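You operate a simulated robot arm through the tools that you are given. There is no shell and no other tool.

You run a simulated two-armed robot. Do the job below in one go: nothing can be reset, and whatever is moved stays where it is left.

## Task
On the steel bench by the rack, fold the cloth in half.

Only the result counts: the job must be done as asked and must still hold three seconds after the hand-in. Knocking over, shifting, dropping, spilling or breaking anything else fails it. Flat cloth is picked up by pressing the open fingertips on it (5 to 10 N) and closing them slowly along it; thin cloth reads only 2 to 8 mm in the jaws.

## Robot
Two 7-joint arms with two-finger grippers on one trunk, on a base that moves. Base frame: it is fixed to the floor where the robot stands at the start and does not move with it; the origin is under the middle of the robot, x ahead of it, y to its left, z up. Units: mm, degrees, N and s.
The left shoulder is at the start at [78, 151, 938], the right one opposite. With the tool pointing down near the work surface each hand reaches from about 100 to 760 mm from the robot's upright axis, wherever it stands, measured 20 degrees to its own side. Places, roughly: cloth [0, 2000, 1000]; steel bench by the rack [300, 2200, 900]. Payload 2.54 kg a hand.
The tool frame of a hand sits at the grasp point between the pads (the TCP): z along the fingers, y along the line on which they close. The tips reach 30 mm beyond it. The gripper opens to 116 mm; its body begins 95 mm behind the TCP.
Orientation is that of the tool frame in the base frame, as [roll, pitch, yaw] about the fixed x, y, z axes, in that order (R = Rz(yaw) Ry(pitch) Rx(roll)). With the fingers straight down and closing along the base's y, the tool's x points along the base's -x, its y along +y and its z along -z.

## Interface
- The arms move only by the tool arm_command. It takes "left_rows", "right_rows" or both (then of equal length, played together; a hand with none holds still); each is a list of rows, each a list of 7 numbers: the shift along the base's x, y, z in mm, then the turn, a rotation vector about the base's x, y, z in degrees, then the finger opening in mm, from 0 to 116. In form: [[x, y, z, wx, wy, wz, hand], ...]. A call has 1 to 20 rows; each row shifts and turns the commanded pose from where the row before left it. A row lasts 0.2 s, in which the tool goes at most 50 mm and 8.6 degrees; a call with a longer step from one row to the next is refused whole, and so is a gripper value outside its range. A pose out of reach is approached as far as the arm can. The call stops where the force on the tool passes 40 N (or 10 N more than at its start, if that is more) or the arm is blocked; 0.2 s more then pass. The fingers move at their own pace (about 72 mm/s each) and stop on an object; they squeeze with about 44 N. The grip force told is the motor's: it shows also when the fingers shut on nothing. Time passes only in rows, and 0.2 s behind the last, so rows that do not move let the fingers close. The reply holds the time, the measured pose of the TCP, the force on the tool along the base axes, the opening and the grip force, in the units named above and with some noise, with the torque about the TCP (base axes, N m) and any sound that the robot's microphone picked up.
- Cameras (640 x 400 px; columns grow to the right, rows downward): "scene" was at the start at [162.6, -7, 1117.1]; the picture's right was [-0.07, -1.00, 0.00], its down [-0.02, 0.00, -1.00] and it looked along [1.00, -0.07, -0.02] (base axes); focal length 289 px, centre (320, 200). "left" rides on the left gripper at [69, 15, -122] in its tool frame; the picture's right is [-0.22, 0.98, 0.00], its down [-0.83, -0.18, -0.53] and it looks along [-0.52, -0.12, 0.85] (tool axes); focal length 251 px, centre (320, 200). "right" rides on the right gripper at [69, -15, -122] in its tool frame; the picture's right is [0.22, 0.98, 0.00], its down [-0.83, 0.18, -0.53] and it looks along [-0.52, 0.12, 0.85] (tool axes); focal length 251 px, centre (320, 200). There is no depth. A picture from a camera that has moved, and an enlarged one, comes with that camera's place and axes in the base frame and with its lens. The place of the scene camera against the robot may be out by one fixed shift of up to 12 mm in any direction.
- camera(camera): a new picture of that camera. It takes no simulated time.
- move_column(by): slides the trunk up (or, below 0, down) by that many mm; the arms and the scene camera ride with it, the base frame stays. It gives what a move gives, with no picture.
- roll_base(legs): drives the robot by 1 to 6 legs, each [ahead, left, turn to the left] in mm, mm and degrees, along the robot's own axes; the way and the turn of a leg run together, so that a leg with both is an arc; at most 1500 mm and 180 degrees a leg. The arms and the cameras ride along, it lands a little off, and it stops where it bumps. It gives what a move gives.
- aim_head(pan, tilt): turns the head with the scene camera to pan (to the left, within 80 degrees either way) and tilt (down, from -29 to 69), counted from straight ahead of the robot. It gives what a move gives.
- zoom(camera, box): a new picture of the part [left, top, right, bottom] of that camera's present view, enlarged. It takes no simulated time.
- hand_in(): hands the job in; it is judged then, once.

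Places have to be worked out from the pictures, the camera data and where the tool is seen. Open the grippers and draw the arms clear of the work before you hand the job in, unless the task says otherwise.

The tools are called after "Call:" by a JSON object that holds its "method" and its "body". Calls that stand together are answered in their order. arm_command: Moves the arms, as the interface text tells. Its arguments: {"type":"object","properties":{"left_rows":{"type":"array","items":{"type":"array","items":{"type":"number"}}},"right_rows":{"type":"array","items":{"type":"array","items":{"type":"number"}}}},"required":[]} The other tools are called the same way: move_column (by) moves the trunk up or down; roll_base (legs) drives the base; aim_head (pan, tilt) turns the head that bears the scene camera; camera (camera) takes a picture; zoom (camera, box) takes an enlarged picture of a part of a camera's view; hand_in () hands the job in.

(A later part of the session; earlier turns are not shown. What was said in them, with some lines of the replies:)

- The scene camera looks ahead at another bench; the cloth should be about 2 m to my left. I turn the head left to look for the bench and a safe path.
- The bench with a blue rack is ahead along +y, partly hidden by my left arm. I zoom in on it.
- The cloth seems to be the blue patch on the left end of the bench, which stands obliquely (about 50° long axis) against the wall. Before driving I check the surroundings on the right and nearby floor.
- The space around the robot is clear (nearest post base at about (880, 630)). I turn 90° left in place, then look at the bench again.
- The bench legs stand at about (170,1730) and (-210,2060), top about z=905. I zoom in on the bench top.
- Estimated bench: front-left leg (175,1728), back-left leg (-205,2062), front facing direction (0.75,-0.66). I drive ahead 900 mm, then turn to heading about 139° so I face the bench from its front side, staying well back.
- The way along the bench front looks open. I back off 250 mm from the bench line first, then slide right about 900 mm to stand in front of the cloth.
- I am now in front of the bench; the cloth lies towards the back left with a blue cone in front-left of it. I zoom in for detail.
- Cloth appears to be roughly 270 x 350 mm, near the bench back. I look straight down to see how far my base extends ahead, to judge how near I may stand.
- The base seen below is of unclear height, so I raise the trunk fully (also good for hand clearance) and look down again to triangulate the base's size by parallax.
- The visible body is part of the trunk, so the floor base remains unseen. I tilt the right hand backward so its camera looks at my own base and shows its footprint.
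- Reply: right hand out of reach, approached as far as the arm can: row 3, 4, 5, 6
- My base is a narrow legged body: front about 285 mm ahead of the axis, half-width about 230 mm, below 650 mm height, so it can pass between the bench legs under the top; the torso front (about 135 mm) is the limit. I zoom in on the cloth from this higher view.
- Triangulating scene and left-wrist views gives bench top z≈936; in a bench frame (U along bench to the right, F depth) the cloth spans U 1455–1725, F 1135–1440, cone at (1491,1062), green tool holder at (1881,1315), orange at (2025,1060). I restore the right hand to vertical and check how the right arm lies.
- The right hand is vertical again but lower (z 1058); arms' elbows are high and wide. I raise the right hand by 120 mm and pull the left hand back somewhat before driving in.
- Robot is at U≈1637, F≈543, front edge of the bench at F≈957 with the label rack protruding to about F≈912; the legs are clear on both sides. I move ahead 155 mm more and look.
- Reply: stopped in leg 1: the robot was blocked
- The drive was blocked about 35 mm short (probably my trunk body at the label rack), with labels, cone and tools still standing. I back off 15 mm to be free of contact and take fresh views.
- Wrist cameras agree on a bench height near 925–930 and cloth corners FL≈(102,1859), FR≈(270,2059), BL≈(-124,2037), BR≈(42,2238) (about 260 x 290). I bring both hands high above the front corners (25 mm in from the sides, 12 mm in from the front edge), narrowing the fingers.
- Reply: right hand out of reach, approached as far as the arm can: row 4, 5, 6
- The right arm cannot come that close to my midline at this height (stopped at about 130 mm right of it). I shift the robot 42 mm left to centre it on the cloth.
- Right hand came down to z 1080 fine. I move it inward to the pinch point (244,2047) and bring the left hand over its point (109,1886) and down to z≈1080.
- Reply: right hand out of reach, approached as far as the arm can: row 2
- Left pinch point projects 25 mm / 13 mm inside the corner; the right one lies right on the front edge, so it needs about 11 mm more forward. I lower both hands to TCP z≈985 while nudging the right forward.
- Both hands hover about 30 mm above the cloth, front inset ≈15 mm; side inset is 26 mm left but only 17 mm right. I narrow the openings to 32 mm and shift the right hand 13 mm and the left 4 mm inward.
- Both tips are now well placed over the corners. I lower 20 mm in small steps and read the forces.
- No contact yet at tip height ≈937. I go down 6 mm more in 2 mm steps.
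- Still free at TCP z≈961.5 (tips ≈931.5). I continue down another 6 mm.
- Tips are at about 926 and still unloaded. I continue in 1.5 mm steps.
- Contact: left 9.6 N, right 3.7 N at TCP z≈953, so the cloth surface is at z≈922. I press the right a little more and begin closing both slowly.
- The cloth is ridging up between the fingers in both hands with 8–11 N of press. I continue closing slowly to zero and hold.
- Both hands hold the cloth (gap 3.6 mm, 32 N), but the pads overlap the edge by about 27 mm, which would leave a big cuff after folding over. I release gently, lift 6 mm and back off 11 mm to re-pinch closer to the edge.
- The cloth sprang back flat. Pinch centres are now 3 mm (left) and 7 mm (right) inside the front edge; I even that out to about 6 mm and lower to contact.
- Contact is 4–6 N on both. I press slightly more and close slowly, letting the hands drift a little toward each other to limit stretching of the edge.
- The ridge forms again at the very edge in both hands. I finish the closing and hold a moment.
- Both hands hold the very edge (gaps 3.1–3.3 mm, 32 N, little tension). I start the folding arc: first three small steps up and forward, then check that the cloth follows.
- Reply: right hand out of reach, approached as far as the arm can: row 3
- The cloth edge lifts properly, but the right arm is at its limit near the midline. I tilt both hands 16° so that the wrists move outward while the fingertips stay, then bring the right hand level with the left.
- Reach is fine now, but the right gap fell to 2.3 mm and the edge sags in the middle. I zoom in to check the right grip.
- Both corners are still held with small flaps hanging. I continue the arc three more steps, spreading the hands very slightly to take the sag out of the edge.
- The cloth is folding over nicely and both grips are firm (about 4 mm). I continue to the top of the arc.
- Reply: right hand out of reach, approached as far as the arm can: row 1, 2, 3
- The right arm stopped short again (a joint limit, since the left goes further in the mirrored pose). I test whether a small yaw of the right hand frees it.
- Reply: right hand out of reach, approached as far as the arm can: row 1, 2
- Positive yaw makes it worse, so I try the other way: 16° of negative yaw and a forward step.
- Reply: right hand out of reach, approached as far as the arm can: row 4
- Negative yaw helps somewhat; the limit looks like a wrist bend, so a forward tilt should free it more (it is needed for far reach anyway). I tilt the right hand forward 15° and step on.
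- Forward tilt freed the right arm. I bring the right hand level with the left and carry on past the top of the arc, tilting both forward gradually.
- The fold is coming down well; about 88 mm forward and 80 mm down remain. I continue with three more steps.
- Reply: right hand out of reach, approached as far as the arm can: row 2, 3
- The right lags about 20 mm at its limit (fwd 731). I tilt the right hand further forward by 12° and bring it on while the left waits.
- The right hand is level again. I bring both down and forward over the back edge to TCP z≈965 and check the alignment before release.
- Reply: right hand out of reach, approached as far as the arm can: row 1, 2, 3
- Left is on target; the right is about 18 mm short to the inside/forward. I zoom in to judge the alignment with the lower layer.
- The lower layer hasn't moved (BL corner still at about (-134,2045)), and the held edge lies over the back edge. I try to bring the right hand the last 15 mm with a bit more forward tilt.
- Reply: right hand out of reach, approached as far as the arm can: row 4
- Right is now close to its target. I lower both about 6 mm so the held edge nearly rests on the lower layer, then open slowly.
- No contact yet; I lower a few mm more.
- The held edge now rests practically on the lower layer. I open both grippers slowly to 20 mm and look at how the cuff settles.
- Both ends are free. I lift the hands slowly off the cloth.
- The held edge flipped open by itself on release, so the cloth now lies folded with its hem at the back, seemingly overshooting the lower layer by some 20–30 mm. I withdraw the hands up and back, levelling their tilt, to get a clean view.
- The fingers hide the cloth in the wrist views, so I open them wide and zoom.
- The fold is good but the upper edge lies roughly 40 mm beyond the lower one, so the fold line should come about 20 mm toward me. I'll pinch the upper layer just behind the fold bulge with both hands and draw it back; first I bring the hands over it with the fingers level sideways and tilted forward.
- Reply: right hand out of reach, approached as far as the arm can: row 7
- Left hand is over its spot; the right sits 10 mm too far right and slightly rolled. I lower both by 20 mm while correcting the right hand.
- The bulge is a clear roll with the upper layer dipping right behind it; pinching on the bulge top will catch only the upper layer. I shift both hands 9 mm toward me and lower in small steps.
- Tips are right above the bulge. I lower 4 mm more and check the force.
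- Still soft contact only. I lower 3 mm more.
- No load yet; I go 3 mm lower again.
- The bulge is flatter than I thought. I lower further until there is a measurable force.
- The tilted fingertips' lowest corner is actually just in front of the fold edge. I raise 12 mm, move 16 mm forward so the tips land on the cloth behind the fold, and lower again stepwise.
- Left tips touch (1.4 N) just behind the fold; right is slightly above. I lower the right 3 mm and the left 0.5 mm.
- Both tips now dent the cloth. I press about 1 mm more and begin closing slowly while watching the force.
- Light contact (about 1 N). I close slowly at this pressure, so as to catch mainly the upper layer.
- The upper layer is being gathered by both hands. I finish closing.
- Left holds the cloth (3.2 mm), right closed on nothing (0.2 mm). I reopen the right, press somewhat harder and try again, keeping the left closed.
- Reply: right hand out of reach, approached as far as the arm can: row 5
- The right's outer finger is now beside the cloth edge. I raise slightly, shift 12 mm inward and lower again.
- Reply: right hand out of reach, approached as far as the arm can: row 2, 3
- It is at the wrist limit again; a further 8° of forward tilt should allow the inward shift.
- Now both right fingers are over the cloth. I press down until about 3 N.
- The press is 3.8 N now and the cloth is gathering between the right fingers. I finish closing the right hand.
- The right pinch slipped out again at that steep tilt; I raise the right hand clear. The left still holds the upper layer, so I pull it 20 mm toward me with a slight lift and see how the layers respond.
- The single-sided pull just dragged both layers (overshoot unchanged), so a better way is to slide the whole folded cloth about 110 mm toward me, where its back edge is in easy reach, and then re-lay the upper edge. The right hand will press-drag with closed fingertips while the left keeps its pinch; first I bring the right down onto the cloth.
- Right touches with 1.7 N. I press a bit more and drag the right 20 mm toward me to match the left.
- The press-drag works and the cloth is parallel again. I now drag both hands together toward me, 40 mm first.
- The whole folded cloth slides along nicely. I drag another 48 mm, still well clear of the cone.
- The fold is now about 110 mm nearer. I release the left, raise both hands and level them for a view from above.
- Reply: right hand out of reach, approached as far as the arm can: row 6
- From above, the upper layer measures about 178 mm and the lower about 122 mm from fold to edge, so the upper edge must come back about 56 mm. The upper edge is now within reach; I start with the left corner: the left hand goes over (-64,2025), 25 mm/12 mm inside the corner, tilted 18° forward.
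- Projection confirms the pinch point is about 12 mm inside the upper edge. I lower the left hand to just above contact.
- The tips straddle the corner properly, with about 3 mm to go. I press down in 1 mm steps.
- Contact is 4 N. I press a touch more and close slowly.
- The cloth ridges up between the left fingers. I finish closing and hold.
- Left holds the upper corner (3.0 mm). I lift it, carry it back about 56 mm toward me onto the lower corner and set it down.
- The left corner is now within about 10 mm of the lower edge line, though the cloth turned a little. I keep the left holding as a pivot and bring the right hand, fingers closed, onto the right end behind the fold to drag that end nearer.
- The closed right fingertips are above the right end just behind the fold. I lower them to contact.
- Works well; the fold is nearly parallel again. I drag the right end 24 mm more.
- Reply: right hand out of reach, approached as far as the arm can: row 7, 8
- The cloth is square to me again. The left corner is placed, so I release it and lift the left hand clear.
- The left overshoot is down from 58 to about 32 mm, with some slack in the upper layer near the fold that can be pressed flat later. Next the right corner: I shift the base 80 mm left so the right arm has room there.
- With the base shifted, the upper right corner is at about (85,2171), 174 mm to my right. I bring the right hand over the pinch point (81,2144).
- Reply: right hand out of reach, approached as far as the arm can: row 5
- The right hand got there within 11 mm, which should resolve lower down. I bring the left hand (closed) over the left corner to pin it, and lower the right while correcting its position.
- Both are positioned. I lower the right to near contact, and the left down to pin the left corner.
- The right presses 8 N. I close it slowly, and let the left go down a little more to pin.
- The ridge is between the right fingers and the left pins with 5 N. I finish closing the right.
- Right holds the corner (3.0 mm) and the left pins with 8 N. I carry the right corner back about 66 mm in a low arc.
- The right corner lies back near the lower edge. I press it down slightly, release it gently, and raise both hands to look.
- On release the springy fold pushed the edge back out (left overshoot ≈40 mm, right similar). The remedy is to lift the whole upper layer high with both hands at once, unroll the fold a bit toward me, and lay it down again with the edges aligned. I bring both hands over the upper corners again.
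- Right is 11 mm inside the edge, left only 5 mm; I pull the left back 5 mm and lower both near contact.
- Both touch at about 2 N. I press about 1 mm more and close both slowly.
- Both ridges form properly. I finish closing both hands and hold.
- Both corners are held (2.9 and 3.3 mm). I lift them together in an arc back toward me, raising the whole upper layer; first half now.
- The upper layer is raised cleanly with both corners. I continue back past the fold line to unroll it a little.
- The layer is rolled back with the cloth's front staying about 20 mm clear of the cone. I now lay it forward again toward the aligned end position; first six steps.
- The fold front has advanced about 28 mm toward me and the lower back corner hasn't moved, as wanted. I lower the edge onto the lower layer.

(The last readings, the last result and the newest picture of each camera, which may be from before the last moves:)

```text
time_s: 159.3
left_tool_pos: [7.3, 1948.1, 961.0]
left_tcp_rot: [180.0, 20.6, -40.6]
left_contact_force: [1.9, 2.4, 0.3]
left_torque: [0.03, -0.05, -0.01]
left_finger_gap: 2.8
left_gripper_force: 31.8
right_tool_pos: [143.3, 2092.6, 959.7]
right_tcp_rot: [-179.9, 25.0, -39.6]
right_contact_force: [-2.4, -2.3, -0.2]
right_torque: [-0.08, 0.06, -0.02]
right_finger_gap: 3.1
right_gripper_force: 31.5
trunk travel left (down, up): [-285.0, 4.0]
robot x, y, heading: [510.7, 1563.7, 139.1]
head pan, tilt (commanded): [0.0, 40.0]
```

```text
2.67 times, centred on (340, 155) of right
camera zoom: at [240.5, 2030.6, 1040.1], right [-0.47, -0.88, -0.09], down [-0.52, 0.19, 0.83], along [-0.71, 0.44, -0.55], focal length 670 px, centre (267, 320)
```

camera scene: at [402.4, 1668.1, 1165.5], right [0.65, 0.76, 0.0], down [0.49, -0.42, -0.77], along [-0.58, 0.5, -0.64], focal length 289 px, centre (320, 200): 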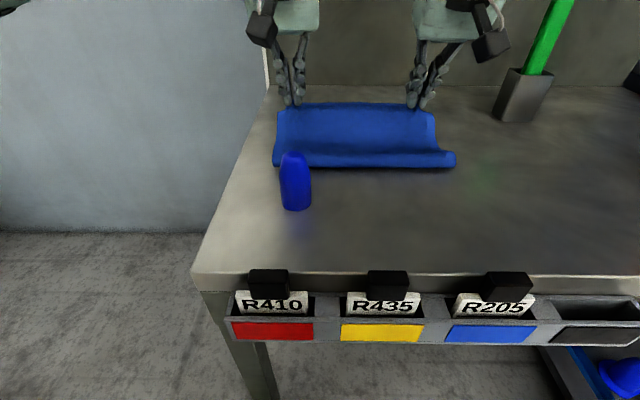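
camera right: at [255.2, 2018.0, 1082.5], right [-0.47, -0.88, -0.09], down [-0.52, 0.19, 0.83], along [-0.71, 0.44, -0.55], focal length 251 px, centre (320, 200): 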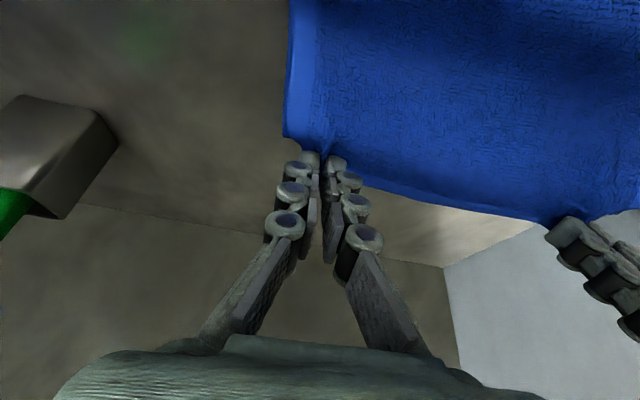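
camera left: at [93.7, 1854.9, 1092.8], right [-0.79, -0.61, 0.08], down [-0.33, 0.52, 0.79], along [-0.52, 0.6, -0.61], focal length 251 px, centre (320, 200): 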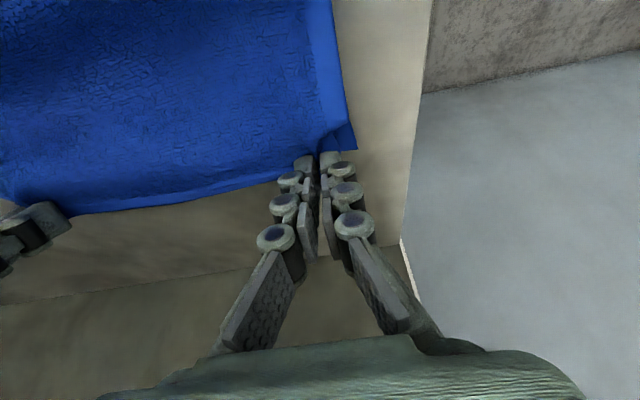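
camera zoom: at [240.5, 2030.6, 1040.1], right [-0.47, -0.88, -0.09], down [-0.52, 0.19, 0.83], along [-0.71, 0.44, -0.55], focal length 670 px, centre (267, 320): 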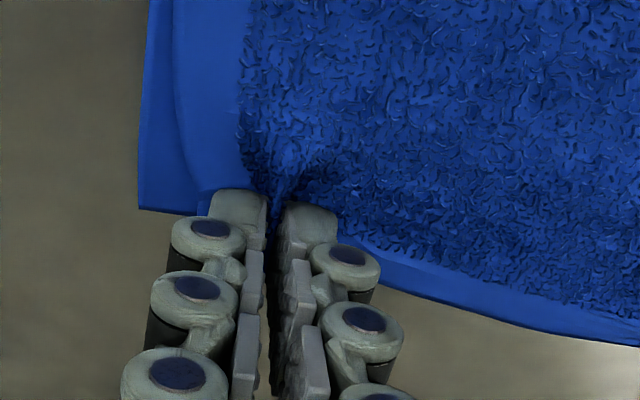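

Both upper corners now sit right over the lower corners, with edges aligned within a few mm. I set them down fully and open both grippers slowly.

Call:
{"method": "arm_command", "body": {"right_rows": [[0, 0, -1.5, 0, 0, 0, 0], [0, 0, -1, 0, 0, 0, 0], [0, 0, 0, 0, 0, 0, 0], [0, 0, 0, 0, 0, 0, 4], [0, 0, 0, 0, 0, 0, 8], [0, 0, 0, 0, 0, 0, 13], [0, 0, 0, 0, 0, 0, 18], [0, 0, 0, 0, 0, 0, 22], [0, 0, 0, 0, 0, 0, 22]], "left_rows": [[0, 0, -2, 0, 0, 0, 0], [0, 0, -1.5, 0, 0, 0, 0], [0, 0, 0, 0, 0, 0, 0], [0, 0, 0, 0, 0, 0, 4], [0, 0, 0, 0, 0, 0, 8], [0, 0, 0, 0, 0, 0, 13], [0, 0, 0, 0, 0, 0, 18], [0, 0, 0, 0, 0, 0, 22], [0, 0, 0, 0, 0, 0, 22]]}}

Call:
{"method": "zoom", "body": {"camera": "scene", "box": [260, 60, 500, 210]}}

Call:
{"method": "zoom", "body": {"camera": "left", "box": [200, 80, 440, 230]}}

Call:
{"method": "zoom", "body": {"camera": "right", "box": [220, 80, 460, 230]}}

```text
time_s: 161.3
left_tool_pos: [8.2, 1948.7, 956.2]
left_tcp_rot: [179.9, 20.6, -40.6]
left_contact_force: [0.1, 0.1, 2.2]
left_torque: [-0.01, 0.0, 0.01]
left_finger_gap: 21.6
left_gripper_force: 0.0
right_tool_pos: [143.1, 2091.6, 957.5]
right_tcp_rot: [-179.7, 25.1, -39.6]
right_contact_force: [0.4, -1.0, 1.3]
right_torque: [0.01, -0.03, 0.02]
right_finger_gap: 21.1
right_gripper_force: 0.0
trunk travel left (down, up): [-285.0, 4.0]
robot x, y, heading: [514.2, 1567.7, 139.1]
head pan, tilt (commanded): [0.0, 40.0]
```

```text
2.67 times, centred on (380, 135) of scene
camera zoom: at [403.1, 1667.3, 1165.7], right [0.65, 0.76, 0.0], down [0.49, -0.42, -0.77], along [-0.58, 0.5, -0.64], focal length 771 px, centre (160, 373)
```

zoom: 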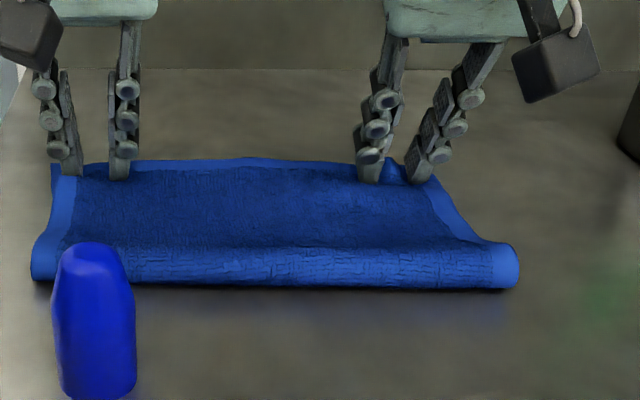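

```text
2.67 times, centred on (320, 155) of left
camera zoom: at [79.2, 1867.3, 1046.7], right [-0.79, -0.61, 0.08], down [-0.33, 0.52, 0.79], along [-0.52, 0.6, -0.61], focal length 670 px, centre (320, 320)
```

zoom: 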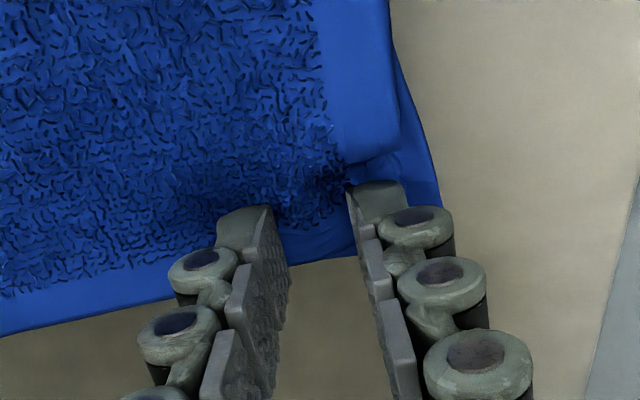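

```text
2.67 times, centred on (340, 155) of right
camera zoom: at [240.5, 2030.4, 1038.2], right [-0.47, -0.88, -0.09], down [-0.52, 0.19, 0.83], along [-0.71, 0.44, -0.55], focal length 670 px, centre (267, 320)
```

zoom: 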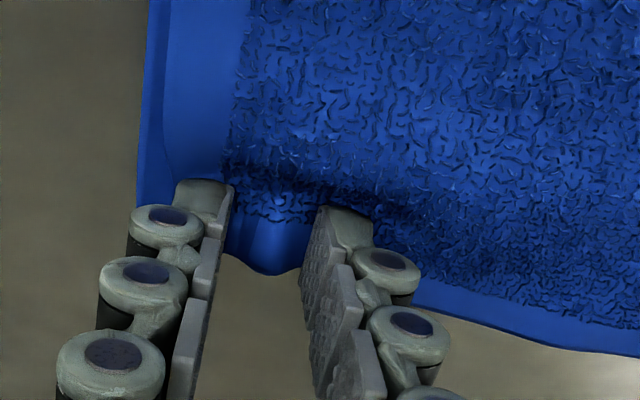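

Both ends are open and the edges stay aligned. I lift the hands straight off, slowly, then look from above.

Call:
{"method": "arm_command", "body": {"right_rows": [[0, 0, 3, 0, 0, 0, 24], [0, 0, 6, 0, 0, 0, 26], [0, 0, 15, 0, 0, 0, 26], [0, 0, 25, -3.2, -3.9, 0, 50], [5, -4, 25, -3.2, -3.9, 0, 80], [5, -4, 20, -3.2, -3.9, 0, 110]], "left_rows": [[0, 0, 3, 0, 0, 0, 24], [0, 0, 6, 0, 0, 0, 26], [0, 0, 15, 0, 0, 0, 26], [0, 0, 30, -4.4, -5.1, 0, 50], [5, -4, 35, -4.4, -5.1, 0, 80], [5, -4, 40, -4.4, -5.1, 0, 110]]}}

Call:
{"method": "camera", "body": {"camera": "left"}}

Call:
{"method": "camera", "body": {"camera": "right"}}

Call:
{"method": "zoom", "body": {"camera": "scene", "box": [260, 60, 500, 210]}}

```text
time_s: 162.7
left_tool_pos: [17.3, 1941.2, 1087.6]
left_tcp_rot: [179.6, 0.2, -40.7]
left_contact_force: [0.1, -0.3, 0.3]
left_torque: [-0.03, 0.01, 0.02]
left_finger_gap: 110.1
left_gripper_force: 0.1
right_tool_pos: [154.0, 2085.9, 1052.0]
right_tcp_rot: [-179.9, 9.7, -39.8]
right_contact_force: [-0.7, -0.9, 0.6]
right_torque: [0.0, 0.03, 0.01]
right_finger_gap: 109.9
right_gripper_force: 0.2
trunk travel left (down, up): [-285.0, 4.0]
robot x, y, heading: [514.4, 1567.1, 139.4]
head pan, tilt (commanded): [0.0, 40.0]
```

```text
taken
camera left: at [61.0, 1884.5, 1208.3], right [-0.8, -0.6, 0.01], down [-0.5, 0.68, 0.54], along [-0.33, 0.43, -0.84], focal length 251 px, centre (320, 200)
```

left: 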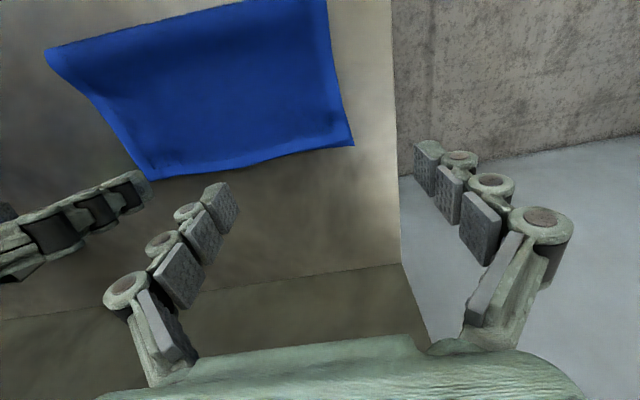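

```text
taken
camera right: at [231.3, 2039.6, 1158.7], right [-0.46, -0.89, -0.04], down [-0.67, 0.32, 0.66], along [-0.58, 0.33, -0.75], focal length 251 px, centre (320, 200)
```

right: 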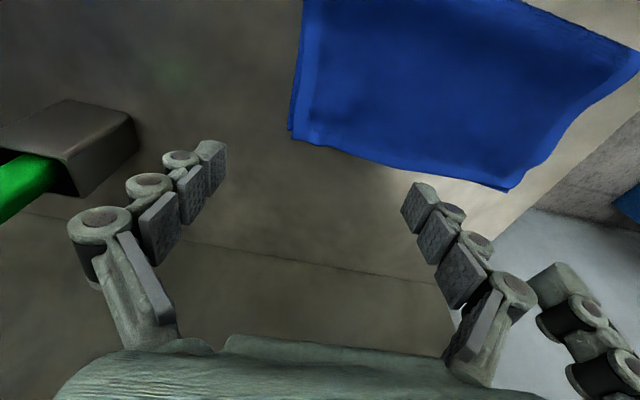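

```text
2.67 times, centred on (380, 135) of scene
camera zoom: at [403.2, 1668.1, 1165.5], right [0.65, 0.76, 0.0], down [0.49, -0.42, -0.77], along [-0.58, 0.5, -0.64], focal length 771 px, centre (160, 373)
```

zoom: 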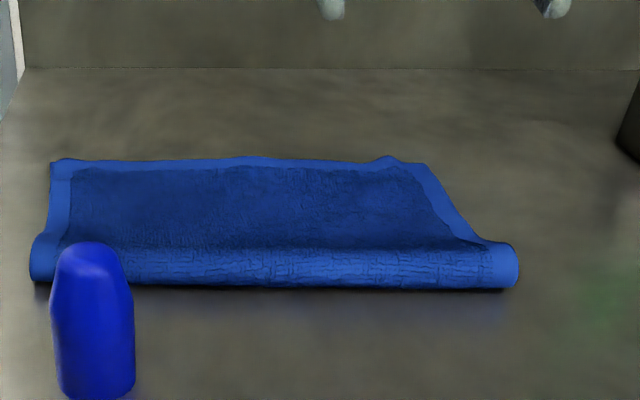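

Now the edges appear to coincide. I zoom in on both corners to check the alignment.

Call:
{"method": "zoom", "body": {"camera": "left", "box": [130, 60, 370, 210]}}

Call:
{"method": "zoom", "body": {"camera": "right", "box": [270, 50, 550, 225]}}

```text
2.67 times, centred on (250, 135) of left
camera zoom: at [61.0, 1884.5, 1208.3], right [-0.8, -0.6, 0.01], down [-0.5, 0.68, 0.54], along [-0.33, 0.43, -0.84], focal length 670 px, centre (507, 373)
```

zoom: 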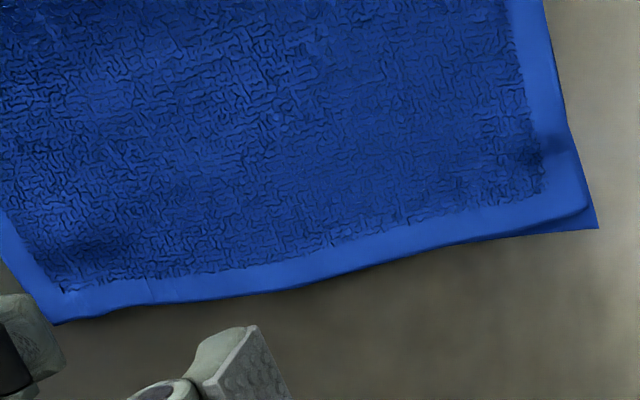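

```text
2.29 times, centred on (410, 138) of right
camera zoom: at [231.3, 2039.6, 1158.7], right [-0.46, -0.89, -0.04], down [-0.67, 0.32, 0.66], along [-0.58, 0.33, -0.75], focal length 575 px, centre (114, 343)
```

zoom: 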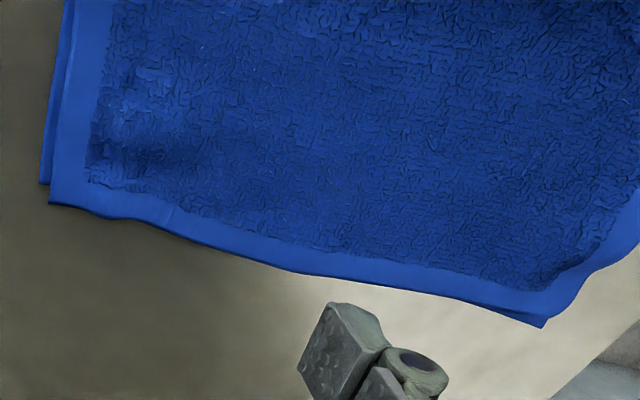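

The upper corners lie within about 5–10 mm of the lower ones on both sides — a clean half fold. I raise and withdraw both arms, grippers open, well away from the cloth.

Call:
{"method": "arm_command", "body": {"right_rows": [[10, -8, 25, 0, 0, 0, 110], [18, -16, 25, 0, 0, 0, 110], [22, -19, 20, 0, 0, 0, 110], [22, -19, 15, 0, 0, 0, 110], [22, -19, 10, 0, 0, 0, 110]], "left_rows": [[10, -8, 25, 0, 0, 0, 110], [18, -16, 25, 0, 0, 0, 110], [22, -19, 25, 0, 0, 0, 110], [22, -19, 20, 0, 0, 0, 110], [22, -19, 15, 0, 0, 0, 110]]}}

Call:
{"method": "camera", "body": {"camera": "scene"}}

```text
time_s: 163.8
left_tool_pos: [70.5, 1886.6, 1094.1]
left_tcp_rot: [178.3, -10.4, -39.7]
left_contact_force: [-0.3, 0.9, 1.0]
left_torque: [-0.01, 0.02, 0.02]
left_finger_gap: 109.8
left_gripper_force: 0.1
right_tool_pos: [223.6, 2021.2, 1136.0]
right_tcp_rot: [-179.7, 9.6, -39.6]
right_contact_force: [-0.9, -0.8, -0.6]
right_torque: [-0.05, -0.01, 0.02]
right_finger_gap: 110.1
right_gripper_force: 0.0
trunk travel left (down, up): [-285.0, 4.0]
robot x, y, heading: [509.9, 1568.6, 139.2]
head pan, tilt (commanded): [0.0, 40.0]
stopped in row 5 (left hand): the arm was blocked; the commanded pose is now the measured one
```

```text
taken
camera scene: at [398.2, 1670.2, 1165.9], right [0.65, 0.76, 0.0], down [0.49, -0.42, -0.76], along [-0.58, 0.5, -0.65], focal length 289 px, centre (320, 200)
```

scene: 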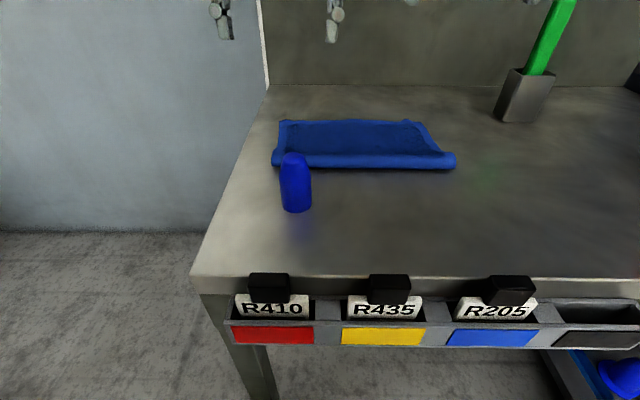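

The left arm reports being blocked in its last step, although the cloth and objects look untouched. I look to the left to see what the arm is touching before moving on.

Call:
{"method": "aim_head", "body": {"pan": 55, "tilt": 10}}

Call:
{"method": "camera", "body": {"camera": "scene"}}

Call:
{"method": "camera", "body": {"camera": "right"}}

Call:
{"method": "camera", "body": {"camera": "left"}}

```text
time_s: 165.0
left_tool_pos: [70.9, 1887.3, 1094.5]
left_tcp_rot: [178.3, -10.3, -39.7]
left_contact_force: [0.3, -0.6, 0.7]
left_torque: [0.03, -0.02, -0.02]
left_finger_gap: 109.9
left_gripper_force: 0.1
right_tool_pos: [223.3, 2022.3, 1134.8]
right_tcp_rot: [-179.7, 9.5, -39.6]
right_contact_force: [-0.3, -0.2, -0.1]
right_torque: [0.02, 0.0, 0.0]
right_finger_gap: 110.0
right_gripper_force: 0.1
trunk travel left (down, up): [-285.0, 4.0]
robot x, y, heading: [511.0, 1570.2, 139.5]
head pan, tilt (commanded): [55.0, 10.0]
```

```text
taken
camera scene: at [372.0, 1592.4, 1212.3], right [-0.24, 0.97, 0.0], down [0.17, 0.04, -0.98], along [-0.95, -0.24, -0.18], focal length 289 px, centre (320, 200)
```

scene: 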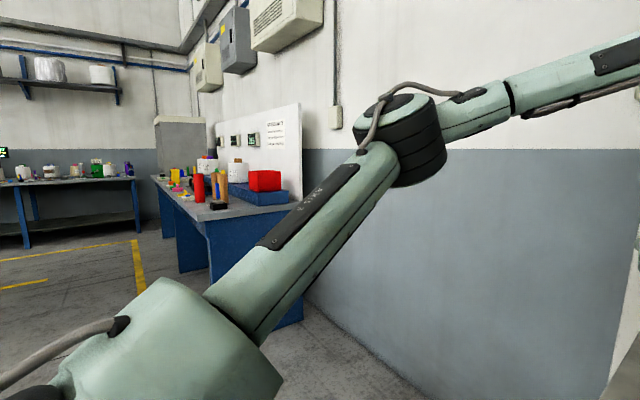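

```text
taken
camera right: at [300.7, 1975.6, 1242.8], right [-0.46, -0.89, -0.04], down [-0.68, 0.32, 0.66], along [-0.57, 0.33, -0.75], focal length 251 px, centre (320, 200)
```

right: 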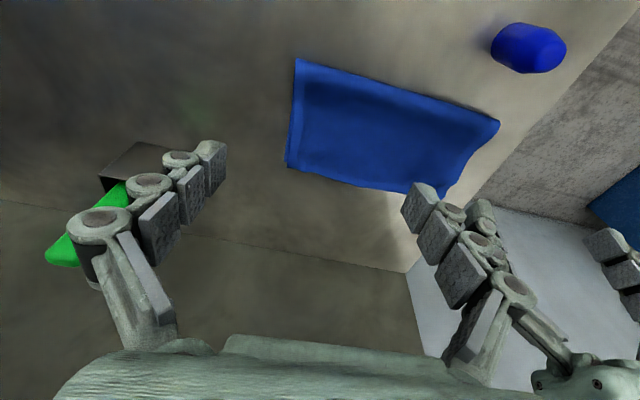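

```text
taken
camera left: at [98.3, 1849.5, 1227.2], right [-0.79, -0.61, -0.01], down [-0.57, 0.73, 0.37], along [-0.22, 0.3, -0.93], focal length 251 px, centre (320, 200)
```

left: 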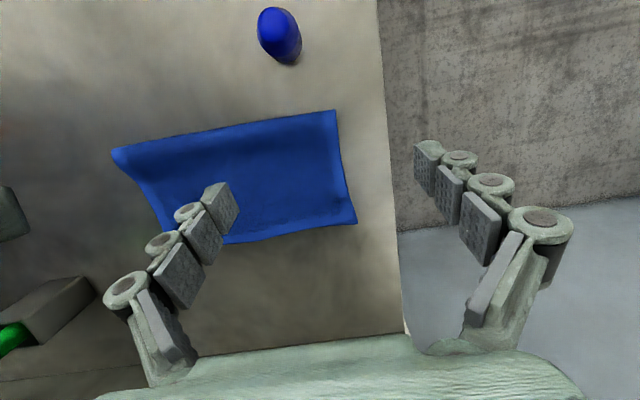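

The two wide-open hands merely touched each other in mid-air. I move them apart (each to its own side), with smaller finger openings.

Call:
{"method": "arm_command", "body": {"right_rows": [[13, 15, 0, 0, 0, 0, 80], [13, 15, 0, 0, 0, 0, 80], [13, 15, 0, 0, 0, 0, 80], [13, 15, 0, 0, 0, 0, 80]], "left_rows": [[-13, -15, 0, 0, 0, 0, 80], [-13, -15, 0, 0, 0, 0, 80], [-13, -15, 15, 3, 3.5, 0, 80], [-13, -15, 15, 3, 3.5, 0, 80]]}}

Call:
{"method": "aim_head", "body": {"pan": 0, "tilt": 35}}

Call:
{"method": "camera", "body": {"camera": "scene"}}

```text
time_s: 166.0
left_tool_pos: [21.4, 1826.3, 1138.1]
left_tcp_rot: [179.0, 0.0, -39.7]
left_contact_force: [-0.7, 0.1, -1.2]
left_torque: [-0.12, -0.04, 0.01]
left_finger_gap: 80.2
left_gripper_force: 0.0
right_tool_pos: [278.0, 2080.1, 1136.3]
right_tcp_rot: [-179.9, 9.6, -39.6]
right_contact_force: [0.0, 1.0, -1.4]
right_torque: [-0.1, -0.03, 0.02]
right_finger_gap: 80.1
right_gripper_force: 0.1
trunk travel left (down, up): [-285.0, 4.0]
robot x, y, heading: [511.0, 1568.2, 139.4]
head pan, tilt (commanded): [55.0, 10.0]
```

```text
time_s: 167.3
left_tool_pos: [24.4, 1825.5, 1135.5]
left_tcp_rot: [178.9, -0.1, -39.7]
left_contact_force: [-0.2, -0.1, 0.2]
left_torque: [0.0, -0.02, 0.01]
left_finger_gap: 80.0
left_gripper_force: 0.1
right_tool_pos: [279.9, 2079.1, 1138.3]
right_tcp_rot: [-179.8, 9.7, -39.5]
right_contact_force: [0.0, 0.0, 0.1]
right_torque: [0.0, -0.02, -0.02]
right_finger_gap: 80.1
right_gripper_force: 0.2
trunk travel left (down, up): [-285.0, 4.0]
robot x, y, heading: [516.2, 1568.2, 139.1]
head pan, tilt (commanded): [0.0, 35.0]
```

```text
taken
camera scene: at [399.8, 1670.5, 1173.2], right [0.65, 0.76, 0.0], down [0.43, -0.37, -0.82], along [-0.62, 0.54, -0.57], focal length 289 px, centre (320, 200)
```

scene: 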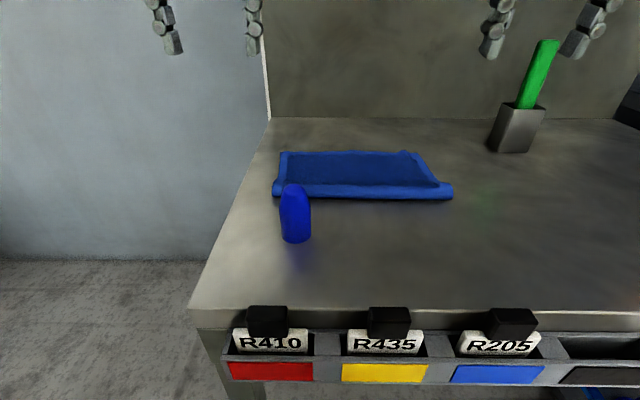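

Hands are apart and clear. I back the robot away 300 mm from the bench and take a final look at the cloth.

Call:
{"method": "roll_base", "body": {"legs": [[-300, 0, 0]]}}

Call:
{"method": "camera", "body": {"camera": "scene"}}

Call:
{"method": "zoom", "body": {"camera": "scene", "box": [220, 60, 460, 210]}}

```text
time_s: 169.3
left_tool_pos: [250.4, 1630.1, 1136.1]
left_tcp_rot: [178.9, -0.1, -39.9]
left_contact_force: [0.6, 0.3, 0.0]
left_torque: [0.1, -0.02, -0.02]
left_finger_gap: 79.8
left_gripper_force: 0.0
right_tool_pos: [507.2, 1882.9, 1135.9]
right_tcp_rot: [-179.8, 9.7, -39.7]
right_contact_force: [0.3, -0.1, 1.1]
right_torque: [0.03, 0.03, 0.0]
right_finger_gap: 80.3
right_gripper_force: 0.0
trunk travel left (down, up): [-285.0, 4.0]
robot x, y, heading: [740.3, 1375.5, 139.3]
head pan, tilt (commanded): [0.0, 35.0]
```

```text
taken
camera scene: at [626.8, 1474.5, 1173.3], right [0.66, 0.76, 0.0], down [0.43, -0.38, -0.82], along [-0.62, 0.54, -0.57], focal length 289 px, centre (320, 200)
```

scene: 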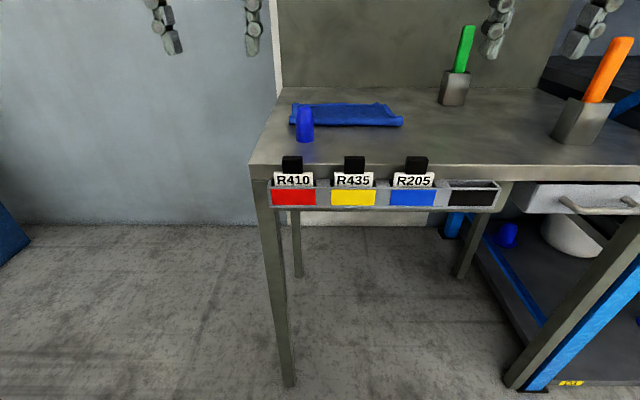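

```text
2.67 times, centred on (340, 135) of scene
camera zoom: at [626.8, 1474.5, 1173.3], right [0.66, 0.76, 0.0], down [0.43, -0.38, -0.82], along [-0.62, 0.54, -0.57], focal length 771 px, centre (267, 373)
```

zoom: 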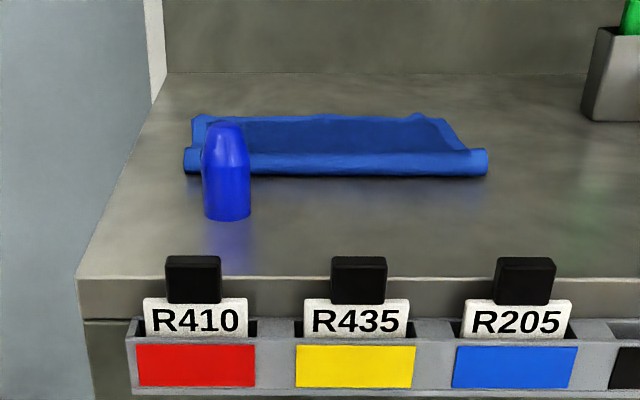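

The cloth lies folded in half on the bench, with its edges aligned. The cone, label holders and tool holders all stand where they were, and both grippers are open and clear. I hand the job in.

Call:
{"method": "hand_in", "body": {}}

```text
The job is handed in.
```

The cloth is folded in half on the steel bench, and the job is handed in. In the last close views the upper corners lay within about 5–10 mm of the lower ones. The fold itself is still a soft roll along the front; I did not press it flat.

- **Cloth position:** the folded cloth ended up roughly 130 mm closer to the front edge than where it lay at first. My first fold overshot by about 56 mm, so I slid the cloth nearer and laid the upper half down again.
- **Surroundings:** the blue cone, the label holders and the green and orange tools are still standing; by eye none of them shifted.
- **Bump:** I drove into something at the bench front once while approaching, probably the label rack, and backed off 15 mm. The labels and cone looked unchanged afterwards.
- **Arms:** the two open hands touched each other in mid-air near the end. Nothing else was touched, and both grippers are open and about 300 mm back from the bench.
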